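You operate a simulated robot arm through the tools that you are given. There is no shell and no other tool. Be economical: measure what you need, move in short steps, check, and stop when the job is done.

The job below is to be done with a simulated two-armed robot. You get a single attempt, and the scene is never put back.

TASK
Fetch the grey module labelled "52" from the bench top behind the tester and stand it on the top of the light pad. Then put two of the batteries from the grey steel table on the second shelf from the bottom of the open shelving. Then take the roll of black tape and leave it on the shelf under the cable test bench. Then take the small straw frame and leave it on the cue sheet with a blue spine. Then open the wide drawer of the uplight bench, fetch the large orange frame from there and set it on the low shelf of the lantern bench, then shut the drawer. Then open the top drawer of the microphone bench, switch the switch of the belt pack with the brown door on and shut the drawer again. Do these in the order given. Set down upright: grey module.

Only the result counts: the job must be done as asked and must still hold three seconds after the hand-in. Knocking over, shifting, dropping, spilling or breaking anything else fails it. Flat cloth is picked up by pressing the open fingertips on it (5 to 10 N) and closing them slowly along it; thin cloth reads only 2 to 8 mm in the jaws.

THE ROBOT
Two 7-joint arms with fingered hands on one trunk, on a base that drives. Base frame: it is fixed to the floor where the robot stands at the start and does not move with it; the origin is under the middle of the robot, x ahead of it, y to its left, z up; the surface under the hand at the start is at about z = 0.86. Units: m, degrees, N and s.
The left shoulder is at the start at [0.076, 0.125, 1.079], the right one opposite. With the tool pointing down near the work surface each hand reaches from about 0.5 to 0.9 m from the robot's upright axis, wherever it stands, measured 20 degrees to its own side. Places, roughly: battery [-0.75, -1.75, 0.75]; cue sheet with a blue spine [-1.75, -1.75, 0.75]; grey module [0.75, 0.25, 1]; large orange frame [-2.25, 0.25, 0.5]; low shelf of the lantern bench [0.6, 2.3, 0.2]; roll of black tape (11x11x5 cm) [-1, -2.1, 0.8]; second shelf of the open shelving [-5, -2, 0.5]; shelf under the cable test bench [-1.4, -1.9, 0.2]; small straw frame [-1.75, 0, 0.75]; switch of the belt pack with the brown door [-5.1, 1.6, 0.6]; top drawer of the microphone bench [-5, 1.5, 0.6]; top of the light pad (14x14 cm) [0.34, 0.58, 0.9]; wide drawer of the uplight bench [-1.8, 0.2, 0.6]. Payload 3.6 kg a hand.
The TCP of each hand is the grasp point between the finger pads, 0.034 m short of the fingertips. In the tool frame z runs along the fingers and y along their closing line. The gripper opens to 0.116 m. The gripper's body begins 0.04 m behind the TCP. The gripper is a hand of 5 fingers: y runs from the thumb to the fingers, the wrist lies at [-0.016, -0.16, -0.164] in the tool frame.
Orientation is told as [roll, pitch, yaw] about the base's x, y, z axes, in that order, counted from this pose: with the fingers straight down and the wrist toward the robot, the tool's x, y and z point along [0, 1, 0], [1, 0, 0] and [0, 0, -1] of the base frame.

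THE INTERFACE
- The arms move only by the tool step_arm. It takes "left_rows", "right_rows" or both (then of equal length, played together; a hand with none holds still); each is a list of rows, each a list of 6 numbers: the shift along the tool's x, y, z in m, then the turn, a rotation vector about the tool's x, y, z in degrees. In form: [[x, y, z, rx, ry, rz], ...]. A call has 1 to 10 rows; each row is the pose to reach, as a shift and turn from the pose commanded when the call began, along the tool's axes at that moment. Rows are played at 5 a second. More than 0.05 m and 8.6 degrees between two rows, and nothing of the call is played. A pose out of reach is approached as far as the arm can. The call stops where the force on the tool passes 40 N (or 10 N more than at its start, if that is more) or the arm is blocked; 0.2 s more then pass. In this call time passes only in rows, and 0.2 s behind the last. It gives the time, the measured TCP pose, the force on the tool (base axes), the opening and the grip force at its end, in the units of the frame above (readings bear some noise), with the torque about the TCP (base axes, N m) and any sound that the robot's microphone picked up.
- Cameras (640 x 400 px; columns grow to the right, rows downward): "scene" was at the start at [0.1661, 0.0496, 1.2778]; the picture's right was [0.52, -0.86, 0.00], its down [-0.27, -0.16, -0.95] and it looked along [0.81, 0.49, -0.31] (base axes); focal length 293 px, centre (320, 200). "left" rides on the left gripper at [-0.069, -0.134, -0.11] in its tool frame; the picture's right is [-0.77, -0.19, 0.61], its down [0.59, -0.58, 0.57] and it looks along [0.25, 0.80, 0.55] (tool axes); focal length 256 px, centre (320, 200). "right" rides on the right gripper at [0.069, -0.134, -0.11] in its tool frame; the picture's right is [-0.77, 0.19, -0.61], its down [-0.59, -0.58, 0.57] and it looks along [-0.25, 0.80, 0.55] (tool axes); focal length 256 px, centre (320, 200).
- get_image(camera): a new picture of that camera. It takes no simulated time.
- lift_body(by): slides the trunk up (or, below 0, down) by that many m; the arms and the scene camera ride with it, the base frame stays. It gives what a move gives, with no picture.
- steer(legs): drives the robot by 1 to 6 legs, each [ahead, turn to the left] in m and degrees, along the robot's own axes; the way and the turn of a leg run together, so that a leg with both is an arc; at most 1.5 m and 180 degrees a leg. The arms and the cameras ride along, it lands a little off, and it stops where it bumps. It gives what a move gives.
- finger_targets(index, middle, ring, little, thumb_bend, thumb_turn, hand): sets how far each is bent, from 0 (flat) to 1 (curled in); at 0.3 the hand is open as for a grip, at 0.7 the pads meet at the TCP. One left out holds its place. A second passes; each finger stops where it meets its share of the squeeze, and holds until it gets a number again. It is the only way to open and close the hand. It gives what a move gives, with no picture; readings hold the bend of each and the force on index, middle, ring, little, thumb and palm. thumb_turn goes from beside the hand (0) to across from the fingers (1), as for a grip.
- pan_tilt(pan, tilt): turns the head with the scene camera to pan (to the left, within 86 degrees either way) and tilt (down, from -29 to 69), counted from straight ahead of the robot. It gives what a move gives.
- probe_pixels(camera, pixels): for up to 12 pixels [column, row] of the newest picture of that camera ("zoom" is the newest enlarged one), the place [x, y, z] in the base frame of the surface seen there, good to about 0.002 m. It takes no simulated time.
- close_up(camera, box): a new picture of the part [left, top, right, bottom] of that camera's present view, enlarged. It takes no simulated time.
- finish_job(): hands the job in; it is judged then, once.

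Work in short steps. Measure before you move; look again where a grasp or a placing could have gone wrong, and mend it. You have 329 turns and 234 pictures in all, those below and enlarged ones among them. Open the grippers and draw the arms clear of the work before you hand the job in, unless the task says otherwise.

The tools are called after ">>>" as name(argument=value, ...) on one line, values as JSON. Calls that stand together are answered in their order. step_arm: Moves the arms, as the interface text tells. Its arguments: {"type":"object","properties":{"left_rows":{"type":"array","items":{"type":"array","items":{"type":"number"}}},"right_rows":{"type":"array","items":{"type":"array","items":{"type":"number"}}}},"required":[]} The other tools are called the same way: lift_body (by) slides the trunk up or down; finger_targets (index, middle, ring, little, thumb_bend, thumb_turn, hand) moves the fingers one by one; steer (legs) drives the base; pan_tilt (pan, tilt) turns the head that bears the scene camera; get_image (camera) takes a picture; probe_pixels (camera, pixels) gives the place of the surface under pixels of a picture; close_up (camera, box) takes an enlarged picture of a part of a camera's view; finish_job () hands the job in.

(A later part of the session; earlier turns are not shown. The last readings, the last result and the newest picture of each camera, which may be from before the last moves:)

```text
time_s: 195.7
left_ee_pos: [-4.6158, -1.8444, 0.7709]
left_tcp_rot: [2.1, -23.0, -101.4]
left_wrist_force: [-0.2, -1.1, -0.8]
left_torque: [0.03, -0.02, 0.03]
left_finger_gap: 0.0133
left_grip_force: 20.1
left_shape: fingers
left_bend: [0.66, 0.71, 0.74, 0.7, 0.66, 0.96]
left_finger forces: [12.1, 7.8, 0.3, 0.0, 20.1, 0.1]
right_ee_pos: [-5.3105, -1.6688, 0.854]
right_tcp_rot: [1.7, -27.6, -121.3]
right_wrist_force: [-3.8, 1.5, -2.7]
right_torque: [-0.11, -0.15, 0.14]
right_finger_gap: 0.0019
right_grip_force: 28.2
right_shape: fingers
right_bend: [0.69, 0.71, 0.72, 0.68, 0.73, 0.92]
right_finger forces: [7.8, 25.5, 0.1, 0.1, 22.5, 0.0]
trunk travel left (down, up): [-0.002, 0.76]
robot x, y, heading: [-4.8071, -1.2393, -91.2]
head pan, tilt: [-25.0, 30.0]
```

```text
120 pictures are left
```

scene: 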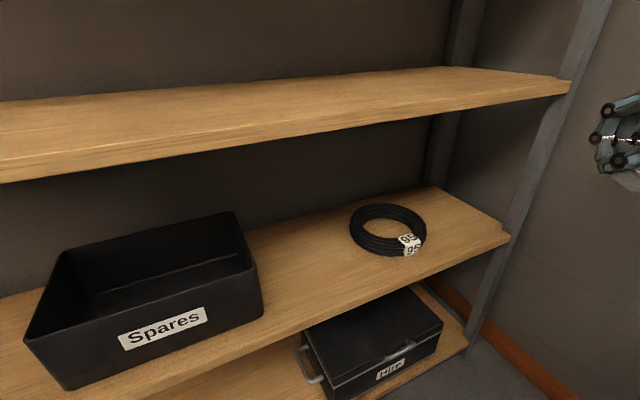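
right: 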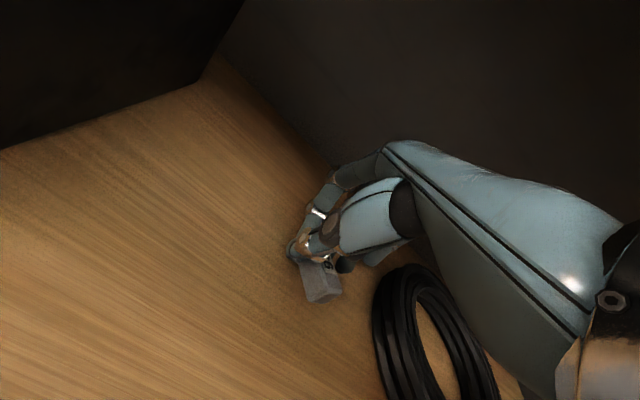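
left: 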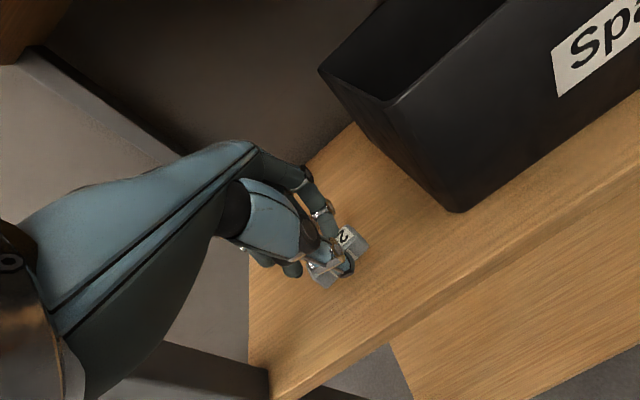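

Nothing on the shelves was disturbed. I back away 0.4 m from the shelving so the arms can be sorted out in free space.

>>> steer(legs=[[-0.45, 0]])

>>> step_arm(right_rows=[[0.005, -0.002, -0.002, 0, 0, -1.5], [0.015, -0.005, -0.004, 1, 0, -4], [0.03, -0.01, -0.006, 3, 0, -7], [0.045, -0.015, -0.008, 6, 0, -10], [0.06, -0.02, -0.01, 9, 0, -14], [0.075, -0.025, -0.012, 13, 0, -18], [0.09, -0.03, -0.014, 17, 0, -22], [0.1, -0.035, -0.016, 20, 0, -25], [0.108, -0.04, -0.018, 23, 0, -28], [0.113, -0.04, -0.02, 25, 0, -30]])

```text
time_s: 196.4
left_ee_pos: [-4.5879, -1.8615, 0.7943]
left_tcp_rot: [6.0, -27.5, -101.9]
left_wrist_force: [-4.3, 2.0, 6.0]
left_torque: [0.14, -0.23, 0.22]
left_finger_gap: 0.005
left_grip_force: 20.6
left_shape: fingers
left_bend: [0.7, 0.71, 0.74, 0.7, 0.68, 0.94]
left_finger forces: [8.1, 16.7, 0.0, 0.1, 16.9, 0.0]
right_ee_pos: [-5.2867, -1.686, 0.8921]
right_tcp_rot: [8.3, -34.4, -123.0]
right_wrist_force: [2.8, 2.4, 1.3]
right_torque: [0.0, -0.07, 0.03]
right_finger_gap: 0.0015
right_grip_force: 31.9
right_shape: fingers
right_bend: [0.7, 0.71, 0.72, 0.68, 0.73, 0.92]
right_finger forces: [8.6, 28.8, 0.0, 0.0, 25.8, 0.1]
trunk travel left (down, up): [-0.002, 0.76]
robot x, y, heading: [-4.8098, -1.2324, -91.2]
head pan, tilt: [-25.0, 30.0]
stopped in leg 1: the force on the tool passed its limit at 87 N (the readings are from after the stop); the commanded pose is now the measured one
```

```text
time_s: 196.9
left_ee_pos: [-4.592, -1.8348, 0.7492]
left_tcp_rot: [14.5, -14.1, -107.9]
left_wrist_force: [-0.9, 0.0, -0.3]
left_torque: [0.0, -0.04, 0.02]
left_finger_gap: 0.0041
left_grip_force: 23.2
left_shape: fingers
left_bend: [0.7, 0.7, 0.74, 0.7, 0.68, 0.94]
left_finger forces: [9.1, 19.3, 0.1, 0.0, 18.2, 0.0]
right_ee_pos: [-5.2792, -1.6499, 0.9052]
right_tcp_rot: [7.2, -36.5, -120.1]
right_wrist_force: [-0.3, 0.0, 0.8]
right_torque: [0.04, -0.03, 0.01]
right_finger_gap: 0.0013
right_grip_force: 28.1
right_shape: fingers
right_bend: [0.69, 0.71, 0.72, 0.68, 0.73, 0.92]
right_finger forces: [7.1, 26.0, 0.0, 0.0, 24.0, 0.0]
trunk travel left (down, up): [-0.002, 0.76]
robot x, y, heading: [-4.8101, -1.2345, -90.9]
head pan, tilt: [-25.0, 30.0]
stopped in row 2 (left hand): the arm was blocked; the commanded pose is now the measured one
```

Arms are stressed near limits. I first hold still and see whether they are calm, with a look at both hands.

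>>> step_arm(left_rows=[[0, 0, 0, 0, 0, 0], [0, 0, 0, 0, 0, 0], [0, 0, 0, 0, 0, 0], [0, 0, 0, 0, 0, 0]], right_rows=[[0, 0, 0, 0, 0, 0], [0, 0, 0, 0, 0, 0], [0, 0, 0, 0, 0, 0], [0, 0, 0, 0, 0, 0]])

>>> get_image(camera="left")

>>> get_image(camera="right")

```text
time_s: 197.2
left_ee_pos: [-4.5826, -1.828, 0.7825]
left_tcp_rot: [5.7, -23.5, -101.6]
left_wrist_force: [-6.2, 5.6, -32.0]
left_torque: [-1.49, 0.2, 0.19]
left_finger_gap: 0.0042
left_grip_force: 20.8
left_shape: fingers
left_bend: [0.71, 0.7, 0.74, 0.7, 0.69, 0.94]
left_finger forces: [7.3, 16.5, 0.0, 0.0, 17.8, 0.1]
right_ee_pos: [-5.2794, -1.6264, 0.9165]
right_tcp_rot: [8.6, -38.4, -121.3]
right_wrist_force: [-4.7, 6.6, -5.7]
right_torque: [-0.38, -0.08, 0.29]
right_finger_gap: 0.001
right_grip_force: 28.5
right_shape: fingers
right_bend: [0.69, 0.71, 0.72, 0.68, 0.73, 0.92]
right_finger forces: [7.0, 26.0, 0.0, 0.1, 23.8, 0.0]
trunk travel left (down, up): [-0.002, 0.76]
robot x, y, heading: [-4.8063, -1.2364, -91.5]
head pan, tilt: [-25.0, 30.0]
stopped in row 1 (left hand): the force on the tool passed its limit at 58 N (the readings are from after the stop); the commanded pose is now the measured one
```

```text
119 pictures are left
```

left: 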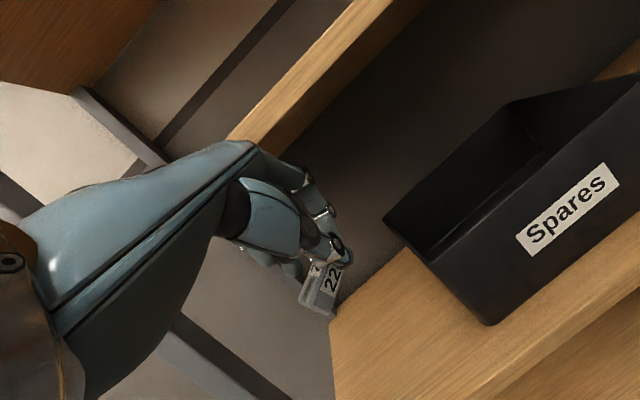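

```text
118 pictures are left
```

right: 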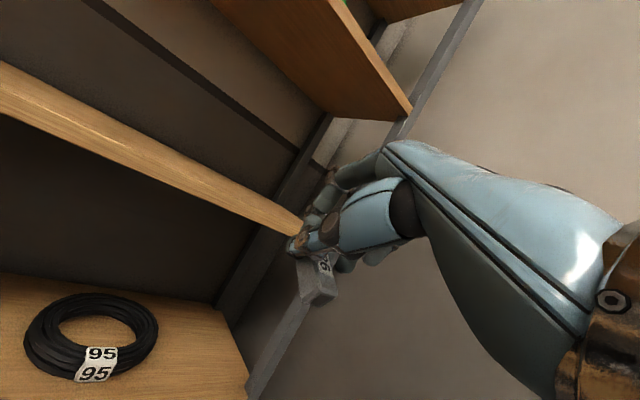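

The left hand is pressed against the third shelf's front edge from below. I draw it straight back and down.

>>> step_arm(left_rows=[[0, -0.01, 0.004, 0, 0, 0], [0, -0.025, 0.008, 0, 0, 0], [0, -0.045, 0.013, 0, 0, 0], [0, -0.065, 0.018, 0, 0, 0], [0, -0.085, 0.022, 0, 0, 0], [0, -0.1, 0.023, 0, 0, 0]])

```text
time_s: 198.6
left_ee_pos: [-4.5847, -1.8349, 0.7813]
left_tcp_rot: [5.2, -24.2, -100.8]
left_wrist_force: [-0.2, -0.1, -0.5]
left_torque: [0.0, 0.02, 0.0]
left_finger_gap: 0.0027
left_grip_force: 19.6
left_shape: fingers
left_bend: [0.71, 0.7, 0.74, 0.7, 0.69, 0.94]
left_finger forces: [6.3, 16.4, 0.0, 0.1, 16.7, 0.0]
left hand out of reach, approached as far as the arm can: row 1, 2, 3, 4, 5, 6
right_ee_pos: [-5.2804, -1.6395, 0.912]
right_tcp_rot: [8.7, -38.0, -121.1]
right_wrist_force: [0.6, 0.6, -1.0]
right_torque: [-0.01, -0.01, 0.0]
right_finger_gap: 0.0009
right_grip_force: 27.7
right_shape: fingers
right_bend: [0.69, 0.71, 0.72, 0.68, 0.73, 0.92]
right_finger forces: [6.2, 25.6, 0.1, 0.0, 24.2, 0.0]
trunk travel left (down, up): [-0.002, 0.76]
robot x, y, heading: [-4.8047, -1.2337, -91.5]
head pan, tilt: [-25.0, 30.0]
```

It didn't move (pose infeasible in that tilt). I combine drawing back with levelling.

>>> step_arm(left_rows=[[0.005, -0.015, 0, 2, -0.5, -1], [0.01, -0.03, 0.002, 5, -1, -2], [0.015, -0.05, 0.006, 9, -2, -4], [0.02, -0.07, 0.01, 13, -3, -6], [0.025, -0.09, 0.015, 17, -4, -8], [0.03, -0.1, 0.02, 21, -5, -10], [0.03, -0.11, 0.02, 24, -5, -11]])

```text
time_s: 200.2
left_ee_pos: [-4.5408, -1.7785, 0.7333]
left_tcp_rot: [-2.6, -0.2, -89.2]
left_wrist_force: [1.2, 0.7, -1.3]
left_torque: [-0.02, 0.02, -0.06]
left_finger_gap: 0.0026
left_grip_force: 18.8
left_shape: fingers
left_bend: [0.71, 0.7, 0.74, 0.7, 0.69, 0.95]
left_finger forces: [6.0, 16.3, 0.0, 0.0, 15.8, 0.0]
left hand out of reach, approached as far as the arm can: row 1, 2, 3, 4, 5, 6, 7
right_ee_pos: [-5.2809, -1.6407, 0.9126]
right_tcp_rot: [8.9, -38.3, -121.0]
right_wrist_force: [1.2, -1.6, 0.9]
right_torque: [0.14, 0.03, -0.06]
right_finger_gap: 0.0007
right_grip_force: 28.1
right_shape: fingers
right_bend: [0.69, 0.71, 0.72, 0.68, 0.73, 0.92]
right_finger forces: [6.1, 25.3, 0.0, 0.0, 24.2, 0.1]
trunk travel left (down, up): [-0.002, 0.76]
robot x, y, heading: [-4.8077, -1.2361, -91.2]
head pan, tilt: [-25.0, 30.0]
```

Left is level and calm at [-4.54,-1.78,0.73]. Now the right: level and turn it inwards similarly.

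>>> step_arm(right_rows=[[0.01, 0, 0, 3, -0.8, -2.5], [0.02, 0, 0, 7, -1.8, -6], [0.03, 0, 0, 12, -3, -10], [0.04, 0.0, 0, 17, -4.2, -14], [0.05, 0.0, 0, 22, -5.4, -18], [0.06, 0.0, 0, 27, -6.6, -22], [0.07, 0.0, 0, 31, -7.6, -26], [0.08, 0.0, 0, 35, -8.4, -29], [0.08, 0.0, 0, 38, -8.9, -31]])

>>> close_up(camera="left", box=[220, 160, 420, 340])

>>> close_up(camera="right", box=[220, 160, 420, 340])

```text
time_s: 202.2
left_ee_pos: [-4.5421, -1.7797, 0.734]
left_tcp_rot: [-2.6, -0.4, -89.3]
left_wrist_force: [0.8, 0.4, -0.3]
left_torque: [0.0, 0.02, 0.01]
left_finger_gap: 0.0023
left_grip_force: 19.2
left_shape: fingers
left_bend: [0.71, 0.7, 0.74, 0.7, 0.69, 0.95]
left_finger forces: [5.9, 16.4, 0.0, 0.1, 15.8, 0.0]
right_ee_pos: [-5.2079, -1.6741, 0.9212]
right_tcp_rot: [-11.2, 1.8, -89.9]
right_wrist_force: [-0.3, 0.2, 0.7]
right_torque: [0.0, 0.01, -0.04]
right_finger_gap: 0.0006
right_grip_force: 28.0
right_shape: fingers
right_bend: [0.69, 0.71, 0.72, 0.68, 0.73, 0.92]
right_finger forces: [6.0, 25.2, 0.1, 0.0, 24.1, 0.0]
trunk travel left (down, up): [-0.002, 0.76]
robot x, y, heading: [-4.8087, -1.2341, -91.4]
head pan, tilt: [-25.0, 30.0]
```

```text
2.22 times, centred on (320, 250) of left
```

zoom: 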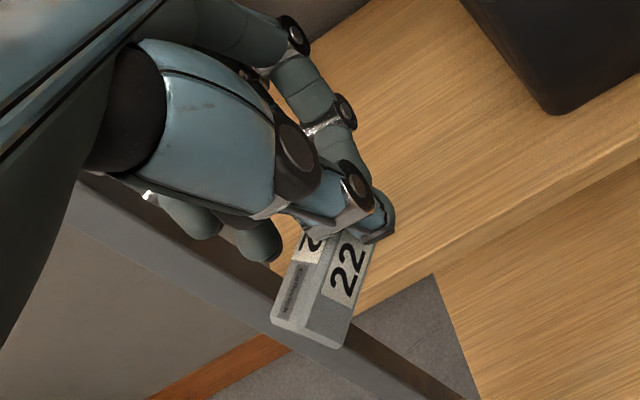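

```text
2.22 times, centred on (320, 250) of right
```

zoom: 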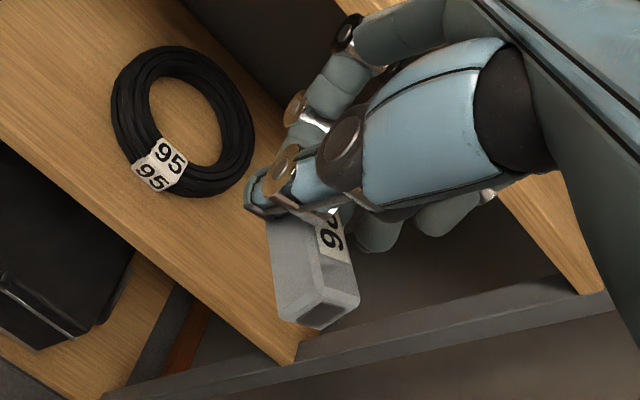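

Both batteries dangle by one end but are held. I probe how far each hangs.

>>> probe_pixels(camera="zoom", pixels=[[320, 318], [280, 300], [300, 240], [350, 295]])

>>> probe_pixels(camera="left", pixels=[[320, 297], [310, 296], [332, 305], [352, 265], [375, 275]])

```text
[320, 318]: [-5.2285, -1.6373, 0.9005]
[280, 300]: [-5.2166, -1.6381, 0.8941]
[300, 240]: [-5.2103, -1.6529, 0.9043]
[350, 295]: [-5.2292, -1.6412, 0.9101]
```

```text
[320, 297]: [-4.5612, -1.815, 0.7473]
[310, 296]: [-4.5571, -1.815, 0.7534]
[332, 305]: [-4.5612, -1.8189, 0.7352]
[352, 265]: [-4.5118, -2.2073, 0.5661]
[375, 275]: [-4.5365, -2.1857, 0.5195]
```

Batteries sit about at fingertip level. Left arm first: down 12 cm in front of the shelf, eased.

>>> step_arm(left_rows=[[0.001, 0, 0.005, 0, 0, 0], [0.003, 0, 0.015, 0, 0, 0], [0.005, 0, 0.03, 0, 0, 0], [0.007, 0, 0.046, 0, 0, 0], [0.009, 0, 0.062, 0, 0, 0], [0.011, 0, 0.078, 0, 0, 0], [0.013, 0, 0.093, 0, 0, 0], [0.015, 0, 0.106, 0, 0, 0], [0.016, 0, 0.115, 0, 0, 0], [0.016, 0, 0.12, 0, 0, 0]])

>>> step_arm(left_rows=[[0, 0.004, 0, 0, 0, 0], [0, 0.012, 0, 0, 0, 0], [0, 0.025, 0, 0, 0, 0], [0, 0.04, 0, 0, 0, 0], [0, 0.056, 0, 0, 0, 0], [0, 0.072, 0, 0, 0, 0], [0, 0.087, 0, 0, 0, 0], [0, 0.1, 0, 0, 0, 0], [0, 0.11, 0, 0, 0, 0], [0, 0.115, 0, 0, 0, 0]])

```text
time_s: 204.4
left_ee_pos: [-4.5324, -1.7885, 0.638]
left_tcp_rot: [-2.7, -0.1, -89.4]
left_wrist_force: [0.1, -0.1, -0.6]
left_torque: [-0.03, -0.04, 0.02]
left_finger_gap: 0.0026
left_grip_force: 19.3
left_shape: fingers
left_bend: [0.71, 0.7, 0.74, 0.7, 0.69, 0.95]
left_finger forces: [5.9, 16.4, 0.1, 0.1, 16.1, 0.0]
left hand out of reach, approached as far as the arm can: row 3, 4, 5, 6, 7, 8, 9, 10
right_ee_pos: [-5.2077, -1.6732, 0.921]
right_tcp_rot: [-11.2, 1.7, -90.0]
right_wrist_force: [0.5, 0.3, -1.0]
right_torque: [0.0, -0.03, -0.03]
right_finger_gap: 0.0007
right_grip_force: 27.8
right_shape: fingers
right_bend: [0.69, 0.71, 0.72, 0.68, 0.73, 0.92]
right_finger forces: [5.9, 25.1, 0.1, 0.1, 24.1, 0.2]
trunk travel left (down, up): [-0.002, 0.76]
robot x, y, heading: [-4.8077, -1.2331, -91.3]
head pan, tilt: [-25.0, 30.0]
```

```text
time_s: 206.6
left_ee_pos: [-4.5309, -1.9064, 0.638]
left_tcp_rot: [-2.3, -0.1, -89.1]
left_wrist_force: [0.1, 0.9, -0.6]
left_torque: [-0.03, 0.03, -0.01]
left_finger_gap: 0.0026
left_grip_force: 18.7
left_shape: fingers
left_bend: [0.71, 0.7, 0.74, 0.7, 0.69, 0.95]
left_finger forces: [5.6, 16.1, 0.0, 0.0, 16.0, 0.0]
right_ee_pos: [-5.2077, -1.6749, 0.921]
right_tcp_rot: [-11.3, 1.8, -90.0]
right_wrist_force: [0.4, -0.2, -0.4]
right_torque: [0.0, -0.04, 0.01]
right_finger_gap: 0.0003
right_grip_force: 27.6
right_shape: fingers
right_bend: [0.69, 0.71, 0.72, 0.68, 0.73, 0.92]
right_finger forces: [5.9, 25.2, 0.0, 0.0, 24.1, 0.0]
trunk travel left (down, up): [-0.002, 0.76]
robot x, y, heading: [-4.8035, -1.2355, -91.3]
head pan, tilt: [-25.0, 30.0]
```

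Calm and precise now. I go another 6 cm in and then down towards the shelf.

>>> step_arm(left_rows=[[0, 0.003, 0, 0, 0, 0], [0, 0.01, 0.002, 0, 0, 0], [0, 0.02, 0.006, 0, 0, 0], [0, 0.032, 0.012, 0, 0, 0], [0, 0.044, 0.02, 0, 0, 0], [0, 0.054, 0.028, 0, 0, 0], [0, 0.06, 0.036, 0, 0, 0], [0, 0.062, 0.044, 0, 0, 0], [0, 0.062, 0.05, 0, 0, 0], [0, 0.062, 0.053, 0, 0, 0]])

>>> pan_tilt(pan=20, tilt=40)

>>> close_up(camera="scene", box=[160, 80, 400, 260])

>>> close_up(camera="left", box=[220, 160, 420, 340])

```text
time_s: 208.8
left_ee_pos: [-4.5353, -1.9679, 0.609]
left_tcp_rot: [-1.1, -3.8, -89.7]
left_wrist_force: [0.6, -0.5, -0.5]
left_torque: [0.0, 0.05, -0.02]
left_finger_gap: 0.0021
left_grip_force: 19.1
left_shape: fingers
left_bend: [0.71, 0.69, 0.74, 0.7, 0.69, 0.95]
left_finger forces: [6.3, 16.4, 0.0, 0.1, 15.5, 0.0]
right_ee_pos: [-5.1825, -1.6746, 0.9546]
right_tcp_rot: [-8.9, -10.7, -84.0]
right_wrist_force: [0.5, 1.0, -0.7]
right_torque: [-0.02, 0.03, -0.05]
right_finger_gap: 0.0004
right_grip_force: 28.5
right_shape: fingers
right_bend: [0.69, 0.71, 0.72, 0.68, 0.73, 0.92]
right_finger forces: [6.4, 26.2, 0.0, 0.0, 25.0, 0.0]
trunk travel left (down, up): [-0.002, 0.76]
robot x, y, heading: [-4.8085, -1.2339, -91.3]
head pan, tilt: [-25.0, 30.0]
stopped in row 10 (left hand): the arm was blocked; the commanded pose is now the measured one
```

```text
time_s: 209.9
left_ee_pos: [-4.5388, -1.9344, 0.6193]
left_tcp_rot: [-3.2, -4.1, -89.5]
left_wrist_force: [0.6, -1.5, -1.5]
left_torque: [0.02, 0.03, -0.01]
left_finger_gap: 0.0022
left_grip_force: 18.4
left_shape: fingers
left_bend: [0.71, 0.7, 0.74, 0.7, 0.69, 0.95]
left_finger forces: [5.9, 15.9, 0.0, 0.0, 15.7, 0.0]
right_ee_pos: [-5.192, -1.6363, 0.9556]
right_tcp_rot: [-9.9, -8.4, -86.5]
right_wrist_force: [-1.1, -1.1, -0.8]
right_torque: [0.1, -0.01, -0.01]
right_finger_gap: 0.0004
right_grip_force: 27.9
right_shape: fingers
right_bend: [0.69, 0.71, 0.72, 0.68, 0.73, 0.92]
right_finger forces: [6.1, 25.4, 0.0, 0.1, 24.3, 0.1]
trunk travel left (down, up): [-0.002, 0.76]
robot x, y, heading: [-4.8067, -1.236, -91.2]
head pan, tilt: [20.0, 40.0]
```

```text
2.22 times, centred on (280, 170) of scene
```

zoom: 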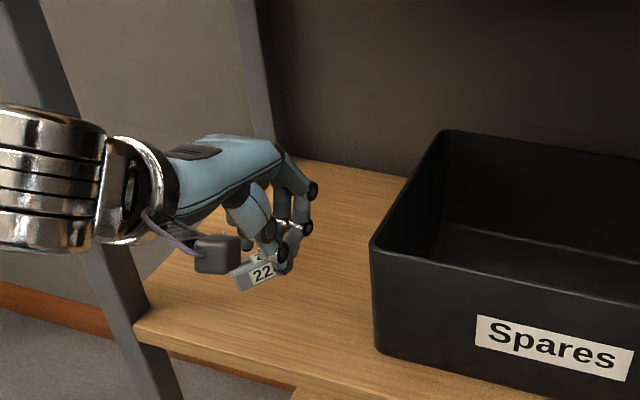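

```text
2.22 times, centred on (320, 250) of left
```

zoom: 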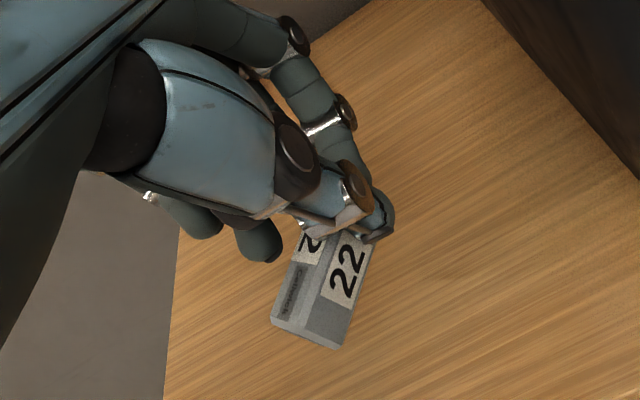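

The battery is over the shelf, ~5 cm up, but straight lowering meets a limit here. I try lowering while tipping the fingers back (raising the wrist), gently.

>>> step_arm(left_rows=[[0, 0, 0.001, 1, 0.3, 0], [0, 0, 0.003, 2.5, 0.8, 0], [0, 0, 0.006, 4.5, 1.4, 0], [0, 0, 0.01, 6.5, 2, 0], [0, 0, 0.014, 8.5, 2.6, 0], [0, 0, 0.018, 10.5, 3, 0], [0, 0, 0.022, 12, 3, 0], [0, 0, 0.025, 13, 3, 0], [0, 0, 0.027, 14, 3, 0], [0, 0, 0.028, 14, 3, 0]])

```text
time_s: 211.6
left_ee_pos: [-4.5465, -1.9328, 0.6042]
left_tcp_rot: [0.6, 6.4, -90.9]
left_wrist_force: [0.3, -0.4, -1.9]
left_torque: [-0.06, 0.04, 0.02]
left_finger_gap: 0.0019
left_grip_force: 18.9
left_shape: fingers
left_bend: [0.71, 0.69, 0.74, 0.7, 0.69, 0.95]
left_finger forces: [5.9, 15.9, 0.1, 0.1, 15.4, 0.0]
right_ee_pos: [-5.1687, -1.6316, 0.9845]
right_tcp_rot: [-8.5, -18.7, -81.1]
right_wrist_force: [1.1, 1.5, 0.3]
right_torque: [-0.04, 0.06, -0.06]
right_finger_gap: 0.0005
right_grip_force: 28.5
right_shape: fingers
right_bend: [0.69, 0.71, 0.72, 0.68, 0.73, 0.92]
right_finger forces: [6.3, 25.7, 0.0, 0.0, 24.6, 0.0]
trunk travel left (down, up): [-0.002, 0.76]
robot x, y, heading: [-4.8079, -1.236, -91.2]
head pan, tilt: [20.0, 40.0]
stopped in row 8 (left hand): the arm was blocked; the commanded pose is now the measured one
```

z 0.604 now. I check how high the battery's underside is above the shelf.

>>> close_up(camera="left", box=[220, 160, 420, 340])

>>> probe_pixels(camera="zoom", pixels=[[310, 338], [345, 340], [280, 318], [360, 260], [300, 250], [300, 380]])

```text
2.22 times, centred on (320, 250) of left
```

zoom: 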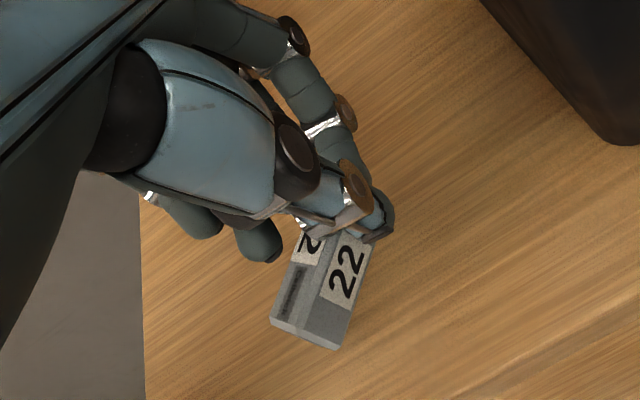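

```text
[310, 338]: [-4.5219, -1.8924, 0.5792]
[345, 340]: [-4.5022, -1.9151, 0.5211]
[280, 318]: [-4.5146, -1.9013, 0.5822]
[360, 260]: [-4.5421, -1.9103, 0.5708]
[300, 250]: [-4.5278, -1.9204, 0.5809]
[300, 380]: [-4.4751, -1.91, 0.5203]
```

The battery is ~4 cm above the shelf and 2 cm inside the edge. Another gentle step: a little further in and down.

>>> step_arm(left_rows=[[0, 0.001, 0.001, 0.5, 0, 0], [0, 0.004, 0.003, 1.5, 0, 0], [0, 0.008, 0.006, 3, 0, 0], [0, 0.013, 0.01, 4.5, 0, 0], [0, 0.018, 0.015, 6, 0, 0], [0, 0.022, 0.019, 7, 0, 0], [0, 0.025, 0.022, 8, 0, 0]])

```text
time_s: 211.9
left_ee_pos: [-4.5653, -1.9059, 0.6356]
left_tcp_rot: [1.9, 2.1, -94.9]
left_wrist_force: [1.6, -0.5, -2.0]
left_torque: [0.0, 0.1, -0.07]
left_finger_gap: 0.0019
left_grip_force: 18.3
left_shape: fingers
left_bend: [0.71, 0.69, 0.74, 0.7, 0.69, 0.95]
left_finger forces: [5.8, 15.9, 0.0, 0.0, 15.1, 0.0]
right_ee_pos: [-5.1566, -1.5851, 1.0037]
right_tcp_rot: [-9.0, -24.2, -77.6]
right_wrist_force: [-1.8, -2.5, -2.5]
right_torque: [0.09, -0.07, 0.04]
right_finger_gap: 0.0002
right_grip_force: 27.7
right_shape: fingers
right_bend: [0.69, 0.71, 0.72, 0.68, 0.73, 0.92]
right_finger forces: [6.4, 25.2, 0.0, 0.0, 24.0, 0.0]
trunk travel left (down, up): [-0.002, 0.76]
robot x, y, heading: [-4.8065, -1.2398, -91.2]
head pan, tilt: [20.0, 40.0]
stopped in row 1 (left hand): the arm was blocked; the commanded pose is now the measured one
```

After a stop the next call always kicks; a pause and hold-still calls calm it. I do that.

>>> finger_targets(hand="left", little=0.7)

>>> step_arm(left_rows=[[0, 0, 0, 0, 0, 0], [0, 0, 0, 0, 0, 0], [0, 0, 0, 0, 0, 0], [0, 0, 0, 0, 0, 0]], right_rows=[[0, 0, 0, 0, 0, 0], [0, 0, 0, 0, 0, 0], [0, 0, 0, 0, 0, 0], [0, 0, 0, 0, 0, 0]])

>>> step_arm(left_rows=[[0, 0, 0, 0, 0, 0], [0, 0, 0, 0, 0, 0]], right_rows=[[0, 0, 0, 0, 0, 0], [0, 0, 0, 0, 0, 0]])

```text
time_s: 212.3
left_ee_pos: [-4.5712, -1.8643, 0.6729]
left_tcp_rot: [1.9, -2.2, -95.1]
left_wrist_force: [0.6, -1.0, -2.6]
left_torque: [-0.02, 0.16, -0.06]
left_finger_gap: 0.0016
left_grip_force: 17.8
left_shape: fingers
left_bend: [0.71, 0.69, 0.74, 0.7, 0.69, 0.95]
left_finger forces: [5.4, 15.5, 0.0, 0.1, 14.9, 0.0]
right_ee_pos: [-5.1307, -1.5163, 1.0456]
right_tcp_rot: [-10.6, -36.8, -70.2]
right_wrist_force: [-0.7, -1.8, -0.8]
right_torque: [0.02, -0.04, 0.02]
right_finger_gap: 0.0005
right_grip_force: 29.5
right_shape: fingers
right_bend: [0.69, 0.71, 0.72, 0.68, 0.73, 0.92]
right_finger forces: [6.9, 26.7, 0.0, 0.1, 24.9, 0.1]
trunk travel left (down, up): [-0.002, 0.76]
robot x, y, heading: [-4.8097, -1.2368, -91.1]
head pan, tilt: [20.0, 40.0]
stopped (left hand): the arm was blocked; the commanded pose is now the measured one
```

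```text
time_s: 213.3
left_ee_pos: [-4.5665, -1.8688, 0.6652]
left_tcp_rot: [1.6, -0.8, -94.4]
left_wrist_force: [-0.4, -0.4, -1.0]
left_torque: [0.01, 0.0, 0.02]
left_finger_gap: 0.0014
left_grip_force: 17.7
left_shape: fingers
left_bend: [0.71, 0.69, 0.74, 0.7, 0.69, 0.95]
left_finger forces: [5.1, 15.3, 0.0, 0.0, 15.1, 0.0]
right_ee_pos: [-5.1482, -1.5288, 1.0261]
right_tcp_rot: [-9.9, -30.8, -75.3]
right_wrist_force: [0.0, 0.3, -0.3]
right_torque: [-0.02, 0.0, 0.0]
right_finger_gap: 0.0004
right_grip_force: 29.1
right_shape: fingers
right_bend: [0.69, 0.71, 0.72, 0.68, 0.73, 0.92]
right_finger forces: [6.8, 26.3, 0.0, 0.1, 24.6, 0.0]
trunk travel left (down, up): [-0.002, 0.76]
robot x, y, heading: [-4.8059, -1.2314, -91.0]
head pan, tilt: [20.0, 40.0]
```

```text
time_s: 213.9
left_ee_pos: [-4.5661, -1.871, 0.6625]
left_tcp_rot: [1.7, -0.5, -94.4]
left_wrist_force: [0.3, -0.1, -0.7]
left_torque: [0.03, -0.01, 0.0]
left_finger_gap: 0.0018
left_grip_force: 17.2
left_shape: fingers
left_bend: [0.71, 0.69, 0.74, 0.7, 0.69, 0.95]
left_finger forces: [5.1, 15.3, 0.0, 0.1, 15.0, 0.0]
right_ee_pos: [-5.1512, -1.5334, 1.0246]
right_tcp_rot: [-9.7, -30.2, -75.7]
right_wrist_force: [-0.4, -0.4, 0.1]
right_torque: [0.01, 0.02, -0.01]
right_finger_gap: 0.0004
right_grip_force: 28.5
right_shape: fingers
right_bend: [0.69, 0.71, 0.72, 0.68, 0.73, 0.92]
right_finger forces: [6.8, 26.3, 0.0, 0.0, 24.6, 0.0]
trunk travel left (down, up): [-0.002, 0.76]
robot x, y, heading: [-4.8064, -1.2353, -91.4]
head pan, tilt: [20.0, 40.0]
```

Calm again. The limit seems to be the wrist going below shoulder height, so I tip the hand back 25° first (wrist higher), then go in and down.

>>> step_arm(left_rows=[[0.002, 0, 0, 1, 0, -0.3], [0.005, 0, 0, 3, 0, -0.8], [0.009, 0, 0, 6, 0, -1.4], [0.014, 0, 0, 9.5, 0, -2], [0.019, 0, 0, 13, 0, -2.6], [0.024, 0, 0, 16.5, 0, -3.2], [0.028, 0, 0, 20, 0, -3.7], [0.031, 0, 0, 23, 0, -4], [0.033, 0, 0, 25, 0, -4.2], [0.034, 0, 0, 26, 0, -4.3]])

```text
time_s: 216.1
left_ee_pos: [-4.5316, -1.873, 0.6634]
left_tcp_rot: [2.7, 25.2, -89.1]
left_wrist_force: [0.0, -0.7, -0.8]
left_torque: [0.0, 0.01, 0.01]
left_finger_gap: 0.0014
left_grip_force: 17.6
left_shape: fingers
left_bend: [0.71, 0.69, 0.74, 0.7, 0.69, 0.95]
left_finger forces: [4.6, 15.1, 0.0, 0.0, 15.0, 0.0]
right_ee_pos: [-5.1498, -1.5315, 1.0237]
right_tcp_rot: [-9.7, -30.4, -75.7]
right_wrist_force: [-0.5, 0.3, -0.1]
right_torque: [-0.04, -0.02, 0.01]
right_finger_gap: 0.0003
right_grip_force: 28.9
right_shape: fingers
right_bend: [0.69, 0.71, 0.72, 0.68, 0.73, 0.92]
right_finger forces: [6.8, 26.1, 0.1, 0.1, 24.6, 0.0]
trunk travel left (down, up): [-0.002, 0.76]
robot x, y, heading: [-4.8063, -1.2377, -91.2]
head pan, tilt: [20.0, 40.0]
```

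Smooth, no kick. Now 7.5 cm further in, eased.

>>> step_arm(left_rows=[[0, 0.003, -0.001, 0, 0, 0], [0, 0.008, -0.004, 0, 0, 0], [0, 0.016, -0.008, 0, 0, 0], [0, 0.026, -0.012, 0, 0, 0], [0, 0.036, -0.017, 0, 0, 0], [0, 0.046, -0.022, 0, 0, 0], [0, 0.055, -0.026, 0, 0, 0], [0, 0.062, -0.029, 0, 0, 0], [0, 0.066, -0.031, 0, 0, 0], [0, 0.068, -0.032, 0, 0, 0]])

>>> step_arm(left_rows=[[0, 0.002, 0.003, 0, 0, 0], [0, 0.004, 0.009, 0, 0, 0], [0, 0.008, 0.017, 0, 0, 0], [0, 0.012, 0.026, 0, 0, 0], [0, 0.016, 0.035, 0, 0, 0], [0, 0.02, 0.043, 0, 0, 0], [0, 0.023, 0.05, 0, 0, 0], [0, 0.026, 0.055, 0, 0, 0], [0, 0.027, 0.058, 0, 0, 0], [0, 0.027, 0.059, 0, 0, 0]])

>>> close_up(camera="left", box=[220, 160, 420, 340])

>>> close_up(camera="scene", box=[160, 80, 400, 260])

```text
time_s: 217.4
left_ee_pos: [-4.5328, -1.8989, 0.6634]
left_tcp_rot: [3.0, 26.2, -89.5]
left_wrist_force: [-0.3, 0.6, -0.7]
left_torque: [-0.01, 0.0, -0.02]
left_finger_gap: 0.0014
left_grip_force: 16.7
left_shape: fingers
left_bend: [0.71, 0.69, 0.74, 0.7, 0.69, 0.95]
left_finger forces: [4.6, 15.1, 0.0, 0.0, 15.0, 0.0]
right_ee_pos: [-5.1512, -1.5222, 1.0234]
right_tcp_rot: [-9.8, -30.3, -75.9]
right_wrist_force: [-1.0, 0.0, -0.8]
right_torque: [-0.03, -0.04, 0.02]
right_finger_gap: 0.0005
right_grip_force: 27.4
right_shape: fingers
right_bend: [0.69, 0.71, 0.72, 0.68, 0.73, 0.92]
right_finger forces: [6.6, 25.1, 0.0, 0.0, 23.7, 0.1]
trunk travel left (down, up): [-0.002, 0.76]
robot x, y, heading: [-4.8084, -1.2312, -89.9]
head pan, tilt: [20.0, 40.0]
stopped in row 6 (right hand): the arm was blocked; the commanded pose is now the measured one
```

```text
time_s: 219.6
left_ee_pos: [-4.5274, -1.9036, 0.5911]
left_tcp_rot: [3.0, 26.7, -89.3]
left_wrist_force: [-0.2, 0.1, -0.4]
left_torque: [-0.01, -0.02, 0.0]
left_finger_gap: 0.0015
left_grip_force: 17.4
left_shape: fingers
left_bend: [0.71, 0.69, 0.74, 0.7, 0.69, 0.95]
left_finger forces: [4.5, 15.1, 0.0, 0.0, 15.0, 0.0]
right_ee_pos: [-5.15, -1.5308, 1.0209]
right_tcp_rot: [-9.7, -30.0, -75.9]
right_wrist_force: [0.2, -0.4, -0.3]
right_torque: [-0.02, 0.01, 0.03]
right_finger_gap: 0.0002
right_grip_force: 27.5
right_shape: fingers
right_bend: [0.69, 0.71, 0.72, 0.68, 0.73, 0.92]
right_finger forces: [6.6, 24.9, 0.0, 0.1, 23.5, 0.0]
trunk travel left (down, up): [-0.002, 0.76]
robot x, y, heading: [-4.8066, -1.2326, -90.6]
head pan, tilt: [20.0, 40.0]
```

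```text
2.22 times, centred on (320, 250) of left
```

zoom: 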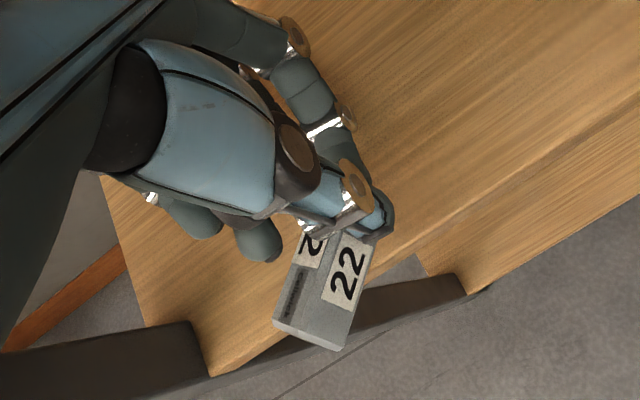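

```text
2.22 times, centred on (280, 170) of scene
```

zoom: 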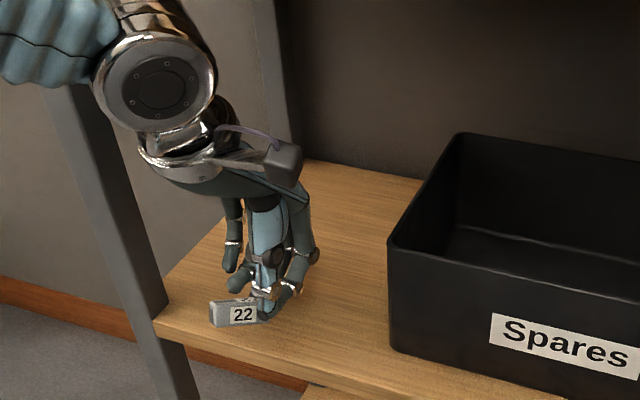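

Lowering works in this tilt. The battery's end still overhangs the front edge, so I go 7 cm deeper at this height.

>>> step_arm(left_rows=[[0, 0.002, -0.001, 0, 0, 0], [0, 0.006, -0.003, 0, 0, 0], [0, 0.012, -0.006, 0, 0, 0], [0, 0.02, -0.009, 0, 0, 0], [0, 0.029, -0.013, 0, 0, 0], [0, 0.038, -0.017, 0, 0, 0], [0, 0.046, -0.021, 0, 0, 0], [0, 0.053, -0.025, 0, 0, 0], [0, 0.059, -0.028, 0, 0, 0], [0, 0.063, -0.03, 0, 0, 0]])

>>> close_up(camera="scene", box=[160, 80, 400, 260])

```text
time_s: 221.8
left_ee_pos: [-4.5273, -1.9649, 0.5854]
left_tcp_rot: [3.1, 27.2, -89.3]
left_wrist_force: [0.4, -0.3, -0.6]
left_torque: [-0.04, 0.03, 0.03]
left_finger_gap: 0.0015
left_grip_force: 17.3
left_shape: fingers
left_bend: [0.71, 0.69, 0.74, 0.7, 0.69, 0.95]
left_finger forces: [4.5, 15.2, 0.1, 0.1, 15.0, 0.1]
right_ee_pos: [-5.1492, -1.5252, 1.0234]
right_tcp_rot: [-9.9, -30.1, -75.5]
right_wrist_force: [-0.1, 0.6, 0.1]
right_torque: [0.01, -0.03, 0.01]
right_finger_gap: 0.0002
right_grip_force: 27.9
right_shape: fingers
right_bend: [0.69, 0.71, 0.72, 0.68, 0.73, 0.92]
right_finger forces: [6.3, 24.8, 0.1, 0.0, 23.6, 0.1]
trunk travel left (down, up): [-0.002, 0.76]
robot x, y, heading: [-4.8056, -1.2277, -90.3]
head pan, tilt: [20.0, 40.0]
```

```text
2.22 times, centred on (280, 170) of scene
```

zoom: 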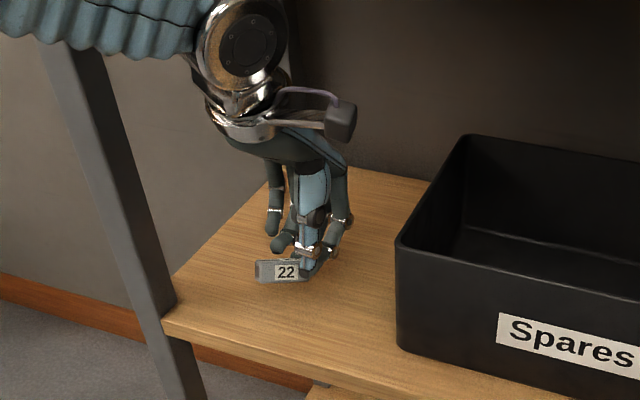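

The battery is well inside now. I lower gently till it touches.

>>> step_arm(left_rows=[[0, 0.001, 0.002, 0, 0, 0], [0, 0.003, 0.006, 0, 0, 0], [0, 0.005, 0.011, 0, 0, 0], [0, 0.008, 0.016, 0, 0, 0], [0, 0.01, 0.02, 0, 0, 0], [0, 0.012, 0.024, 0, 0, 0], [0, 0.013, 0.027, 0, 0, 0]])

>>> close_up(camera="scene", box=[210, 150, 330, 240])

```text
time_s: 223.4
left_ee_pos: [-4.5293, -1.973, 0.5623]
left_tcp_rot: [3.0, 26.3, -89.4]
left_wrist_force: [0.0, -1.0, 3.0]
left_torque: [0.03, 0.05, 0.02]
left_finger_gap: 0.0011
left_grip_force: 18.8
left_shape: fingers
left_bend: [0.71, 0.71, 0.74, 0.7, 0.69, 0.94]
left_finger forces: [5.0, 16.1, 0.1, 0.0, 17.0, 0.1]
right_ee_pos: [-5.1502, -1.5249, 1.0242]
right_tcp_rot: [-9.8, -30.9, -75.3]
right_wrist_force: [-1.1, -0.4, -0.1]
right_torque: [-0.01, -0.03, -0.02]
right_finger_gap: 0.0004
right_grip_force: 27.5
right_shape: fingers
right_bend: [0.69, 0.71, 0.72, 0.68, 0.73, 0.92]
right_finger forces: [6.4, 24.7, 0.0, 0.0, 23.6, 0.1]
trunk travel left (down, up): [-0.002, 0.76]
robot x, y, heading: [-4.8054, -1.2265, -90.7]
head pan, tilt: [20.0, 40.0]
```

```text
4.44 times, centred on (270, 195) of scene
```

zoom: 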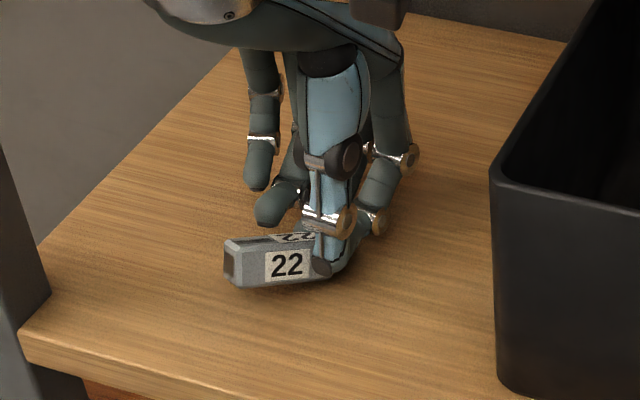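

The battery touches the shelf (3 N). I open the left hand.

>>> finger_targets(hand="left", index=0.5, middle=0.5, ring=0.5, little=0.5, thumb_bend=0.5)

>>> close_up(camera="scene", box=[210, 150, 330, 240])

```text
time_s: 224.4
left_ee_pos: [-4.5277, -1.9732, 0.5634]
left_tcp_rot: [3.0, 26.1, -89.3]
left_wrist_force: [2.1, 1.8, 33.3]
left_torque: [-0.35, -0.3, -0.01]
left_finger_gap: 0.0464
left_grip_force: 16.9
left_shape: fingers
left_bend: [0.57, 0.54, 0.53, 0.5, 0.5, 0.97]
left_finger forces: [11.6, 13.5, 8.2, 0.1, 0.0, 0.0]
right_ee_pos: [-5.1507, -1.5269, 1.0229]
right_tcp_rot: [-9.7, -30.3, -75.9]
right_wrist_force: [-1.0, -0.1, -0.9]
right_torque: [0.0, 0.02, -0.01]
right_finger_gap: 0.0002
right_grip_force: 27.8
right_shape: fingers
right_bend: [0.69, 0.71, 0.72, 0.68, 0.73, 0.92]
right_finger forces: [6.3, 24.7, 0.1, 0.0, 23.6, 0.1]
trunk travel left (down, up): [-0.002, 0.76]
robot x, y, heading: [-4.8103, -1.2349, -90.6]
head pan, tilt: [20.0, 40.0]
```

```text
4.44 times, centred on (270, 195) of scene
```

zoom: 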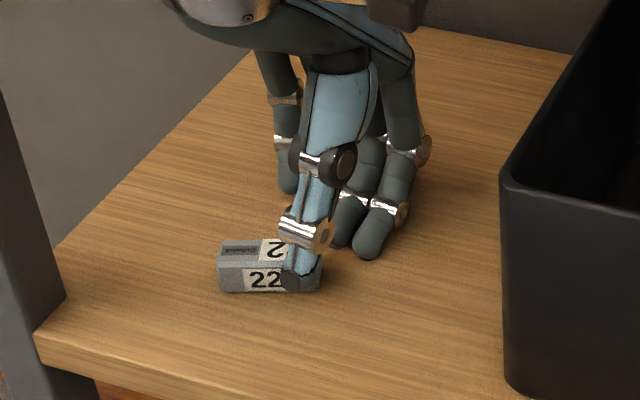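

Battery 22 lies flat on the shelf. I raise the hand straight up a little, then draw it out.

>>> step_arm(left_rows=[[0, -0.003, -0.006, 0, 0, 0], [0, -0.008, -0.016, 0, 0, 0], [0, -0.014, -0.03, 0, 0, 0], [0, -0.02, -0.043, 0, 0, 0], [0, -0.024, -0.052, 0, 0, 0], [0, -0.026, -0.056, 0, 0, 0]])

>>> step_arm(left_rows=[[0, -0.005, 0.002, 0, 0, 0], [0, -0.015, 0.007, 0, 0, 0], [0, -0.03, 0.014, 0, 0, 0], [0, -0.05, 0.022, 0, 0, 0], [0, -0.075, 0.03, 0, 0, 0], [0, -0.1, 0.04, 0, 0, 0], [0, -0.125, 0.05, 0, 0, 0], [0, -0.145, 0.057, 0, 0, 0], [0, -0.16, 0.06, 0, 0, 0], [0, -0.168, 0.062, 0, 0, 0]])

>>> get_image(camera="scene")

```text
time_s: 226.0
left_ee_pos: [-4.5274, -1.9454, 0.5771]
left_tcp_rot: [4.5, 32.6, -89.5]
left_wrist_force: [0.7, -0.2, 0.5]
left_torque: [-0.01, 0.03, 0.0]
left_finger_gap: 0.0591
left_grip_force: 0.2
left_shape: fingers
left_bend: [0.5, 0.5, 0.5, 0.5, 0.5, 0.97]
left_finger forces: [0.0, 0.0, 0.0, 0.0, 0.0, 0.1]
right_ee_pos: [-5.1485, -1.532, 1.0251]
right_tcp_rot: [-9.8, -30.5, -75.3]
right_wrist_force: [-0.8, 0.5, -0.3]
right_torque: [-0.03, -0.01, 0.02]
right_finger_gap: 0.0004
right_grip_force: 27.6
right_shape: fingers
right_bend: [0.69, 0.71, 0.72, 0.68, 0.73, 0.92]
right_finger forces: [6.4, 24.5, 0.0, 0.1, 23.6, 0.1]
trunk travel left (down, up): [-0.002, 0.76]
robot x, y, heading: [-4.8079, -1.2327, -91.1]
head pan, tilt: [20.0, 40.0]
stopped in row 6 (left hand): the arm was blocked; the commanded pose is now the measured one
```

```text
time_s: 226.7
left_ee_pos: [-4.5082, -1.9382, 0.5909]
left_tcp_rot: [3.9, 29.3, -85.1]
left_wrist_force: [1.9, 0.5, -0.5]
left_torque: [-0.03, 0.11, 0.05]
left_finger_gap: 0.0596
left_grip_force: 0.1
left_shape: fingers
left_bend: [0.5, 0.5, 0.5, 0.5, 0.5, 0.97]
left_finger forces: [0.1, 0.0, 0.0, 0.0, 0.0, 0.0]
right_ee_pos: [-5.1075, -1.579, 1.0394]
right_tcp_rot: [-5.4, -28.4, -68.3]
right_wrist_force: [1.4, -0.7, -0.3]
right_torque: [0.09, 0.08, -0.05]
right_finger_gap: 0.0004
right_grip_force: 28.7
right_shape: fingers
right_bend: [0.69, 0.71, 0.72, 0.68, 0.73, 0.92]
right_finger forces: [6.5, 26.1, 0.0, 0.0, 24.8, 0.1]
trunk travel left (down, up): [-0.002, 0.76]
robot x, y, heading: [-4.8075, -1.229, -90.7]
head pan, tilt: [20.0, 40.0]
stopped in row 3 (left hand): the arm was blocked; the commanded pose is now the measured one
```

```text
107 pictures are left
```

scene: 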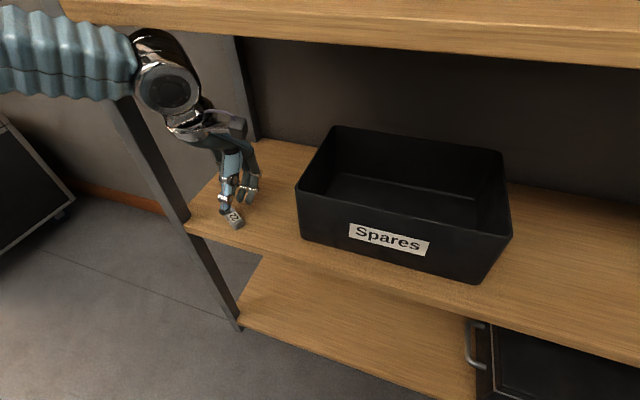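

The wrist is up against the upper shelf, so no more rising; but fingertips (≈0.561) already clear the battery top (0.539). I hold still a moment, then pull straight back horizontally.

>>> step_arm(left_rows=[[0, 0, 0, 0, 0, 0], [0, 0, 0, 0, 0, 0], [0, 0, 0, 0, 0, 0]], right_rows=[[0, 0, 0, 0, 0, 0], [0, 0, 0, 0, 0, 0], [0, 0, 0, 0, 0, 0]])

>>> step_arm(left_rows=[[0, -0.002, 0.001, 0, 0, 0], [0, -0.007, 0.003, 0, 0, 0], [0, -0.014, 0.007, 0, 0, 0], [0, -0.023, 0.012, 0, 0, 0], [0, -0.034, 0.018, 0, 0, 0], [0, -0.046, 0.025, 0, 0, 0], [0, -0.058, 0.032, 0, 0, 0], [0, -0.07, 0.038, 0, 0, 0], [0, -0.082, 0.045, 0, 0, 0], [0, -0.09, 0.05, 0, 0, 0]])

>>> get_image(camera="scene")

```text
time_s: 227.0
left_ee_pos: [-4.4905, -1.9216, 0.6026]
left_tcp_rot: [5.2, 27.1, -79.0]
left_wrist_force: [2.0, 0.6, -1.0]
left_torque: [0.0, 0.17, 0.0]
left_finger_gap: 0.0595
left_grip_force: 0.1
left_shape: fingers
left_bend: [0.5, 0.5, 0.5, 0.5, 0.5, 0.97]
left_finger forces: [0.0, 0.0, 0.0, 0.0, 0.0, 0.1]
right_ee_pos: [-5.0745, -1.5643, 1.0684]
right_tcp_rot: [0.8, -31.6, -62.4]
right_wrist_force: [-0.8, 1.3, -7.5]
right_torque: [-0.38, -0.3, 0.0]
right_finger_gap: 0.0007
right_grip_force: 29.2
right_shape: fingers
right_bend: [0.69, 0.71, 0.72, 0.68, 0.73, 0.92]
right_finger forces: [7.0, 27.0, 0.1, 0.0, 24.9, 0.0]
trunk travel left (down, up): [-0.002, 0.76]
robot x, y, heading: [-4.8078, -1.2322, -90.6]
head pan, tilt: [20.0, 40.0]
stopped in row 1 (left hand): the arm was blocked; the commanded pose is now the measured one
```

```text
time_s: 227.3
left_ee_pos: [-4.501, -1.9196, 0.6637]
left_tcp_rot: [3.9, 16.1, -79.7]
left_wrist_force: [2.7, -1.4, -0.9]
left_torque: [0.04, 0.18, -0.02]
left_finger_gap: 0.0595
left_grip_force: 0.1
left_shape: fingers
left_bend: [0.5, 0.5, 0.5, 0.5, 0.5, 0.97]
left_finger forces: [0.0, 0.0, 0.1, 0.0, 0.1, 0.0]
right_ee_pos: [-5.0592, -1.5097, 1.1014]
right_tcp_rot: [5.5, -38.0, -57.4]
right_wrist_force: [-0.1, 4.2, -7.1]
right_torque: [-0.49, -0.35, -0.21]
right_finger_gap: 0.0004
right_grip_force: 29.2
right_shape: fingers
right_bend: [0.69, 0.71, 0.72, 0.68, 0.73, 0.92]
right_finger forces: [7.2, 27.3, 0.0, 0.0, 24.9, 0.1]
trunk travel left (down, up): [-0.002, 0.76]
robot x, y, heading: [-4.8094, -1.2335, -90.5]
head pan, tilt: [20.0, 40.0]
stopped in row 1 (left hand): the arm was blocked; the commanded pose is now the measured one
```

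```text
106 pictures are left
```

scene: 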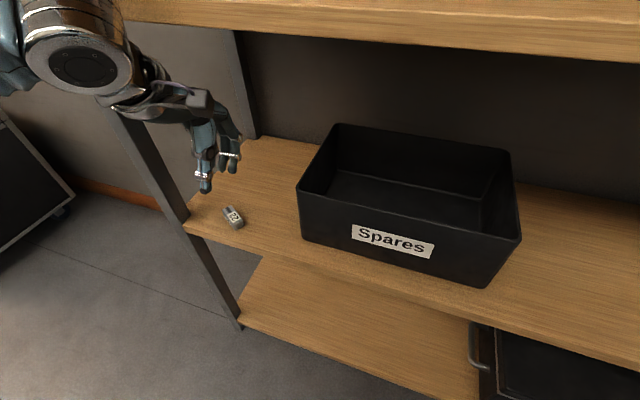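

Battery 22 rests on the shelf at (233,217). I let things settle, then withdraw the left hand.

>>> pan_tilt(pan=15, tilt=42)

>>> step_arm(left_rows=[[0, -0.002, 0.0, 0, 0, 0], [0, -0.007, 0.002, 0, 0, 0], [0, -0.015, 0.004, 0, 0, 0], [0, -0.026, 0.007, 0, 0, 0], [0, -0.04, 0.01, 0, 0, 0], [0, -0.056, 0.014, 0, 0, 0], [0, -0.072, 0.018, 0, 0, 0], [0, -0.088, 0.022, 0, 0, 0], [0, -0.1, 0.026, 0, 0, 0], [0, -0.11, 0.028, 0, 0, 0]])

>>> close_up(camera="scene", box=[160, 100, 420, 270])

```text
time_s: 228.0
left_ee_pos: [-4.4924, -1.8376, 0.6694]
left_tcp_rot: [3.3, 19.5, -79.4]
left_wrist_force: [-0.4, -0.7, -2.5]
left_torque: [0.12, 0.1, -0.04]
left_finger_gap: 0.0594
left_grip_force: 0.0
left_shape: fingers
left_bend: [0.5, 0.5, 0.5, 0.5, 0.5, 0.97]
left_finger forces: [0.0, 0.0, 0.0, 0.0, 0.0, 0.0]
right_ee_pos: [-5.0498, -1.4223, 1.0983]
right_tcp_rot: [-3.3, -39.6, -55.7]
right_wrist_force: [3.1, -0.9, -1.5]
right_torque: [-0.09, -0.03, -0.07]
right_finger_gap: 0.0006
right_grip_force: 28.5
right_shape: fingers
right_bend: [0.69, 0.71, 0.72, 0.68, 0.73, 0.92]
right_finger forces: [6.7, 26.1, 0.0, 0.1, 24.5, 0.1]
trunk travel left (down, up): [-0.002, 0.76]
robot x, y, heading: [-4.8116, -1.2349, -90.5]
head pan, tilt: [15.0, 42.0]
```

```text
time_s: 230.2
left_ee_pos: [-4.512, -1.7465, 0.6699]
left_tcp_rot: [4.2, 21.3, -79.4]
left_wrist_force: [-1.2, 0.3, -0.7]
left_torque: [0.0, -0.01, -0.02]
left_finger_gap: 0.0597
left_grip_force: 0.0
left_shape: fingers
left_bend: [0.5, 0.5, 0.5, 0.5, 0.5, 0.97]
left_finger forces: [0.0, 0.1, 0.0, 0.1, 0.0, 0.1]
right_ee_pos: [-5.0739, -1.4518, 1.0816]
right_tcp_rot: [-2.6, -37.0, -60.1]
right_wrist_force: [1.0, 0.6, 0.1]
right_torque: [0.0, -0.01, -0.01]
right_finger_gap: 0.0004
right_grip_force: 28.1
right_shape: fingers
right_bend: [0.69, 0.71, 0.72, 0.68, 0.73, 0.92]
right_finger forces: [6.3, 25.0, 0.0, 0.1, 23.9, 0.1]
trunk travel left (down, up): [-0.002, 0.76]
robot x, y, heading: [-4.8098, -1.2295, -90.2]
head pan, tilt: [15.0, 42.0]
```

```text
2.35 times, centred on (290, 185) of scene
```

zoom: 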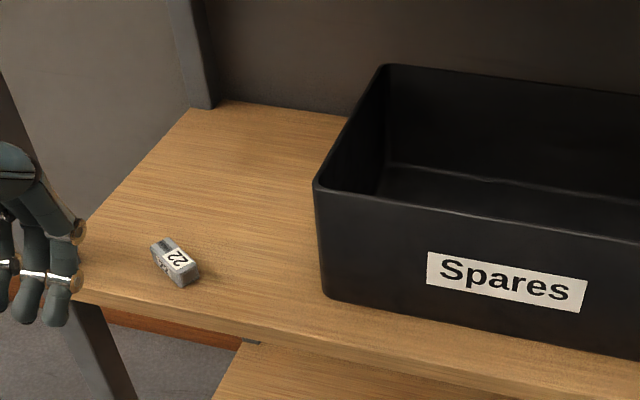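

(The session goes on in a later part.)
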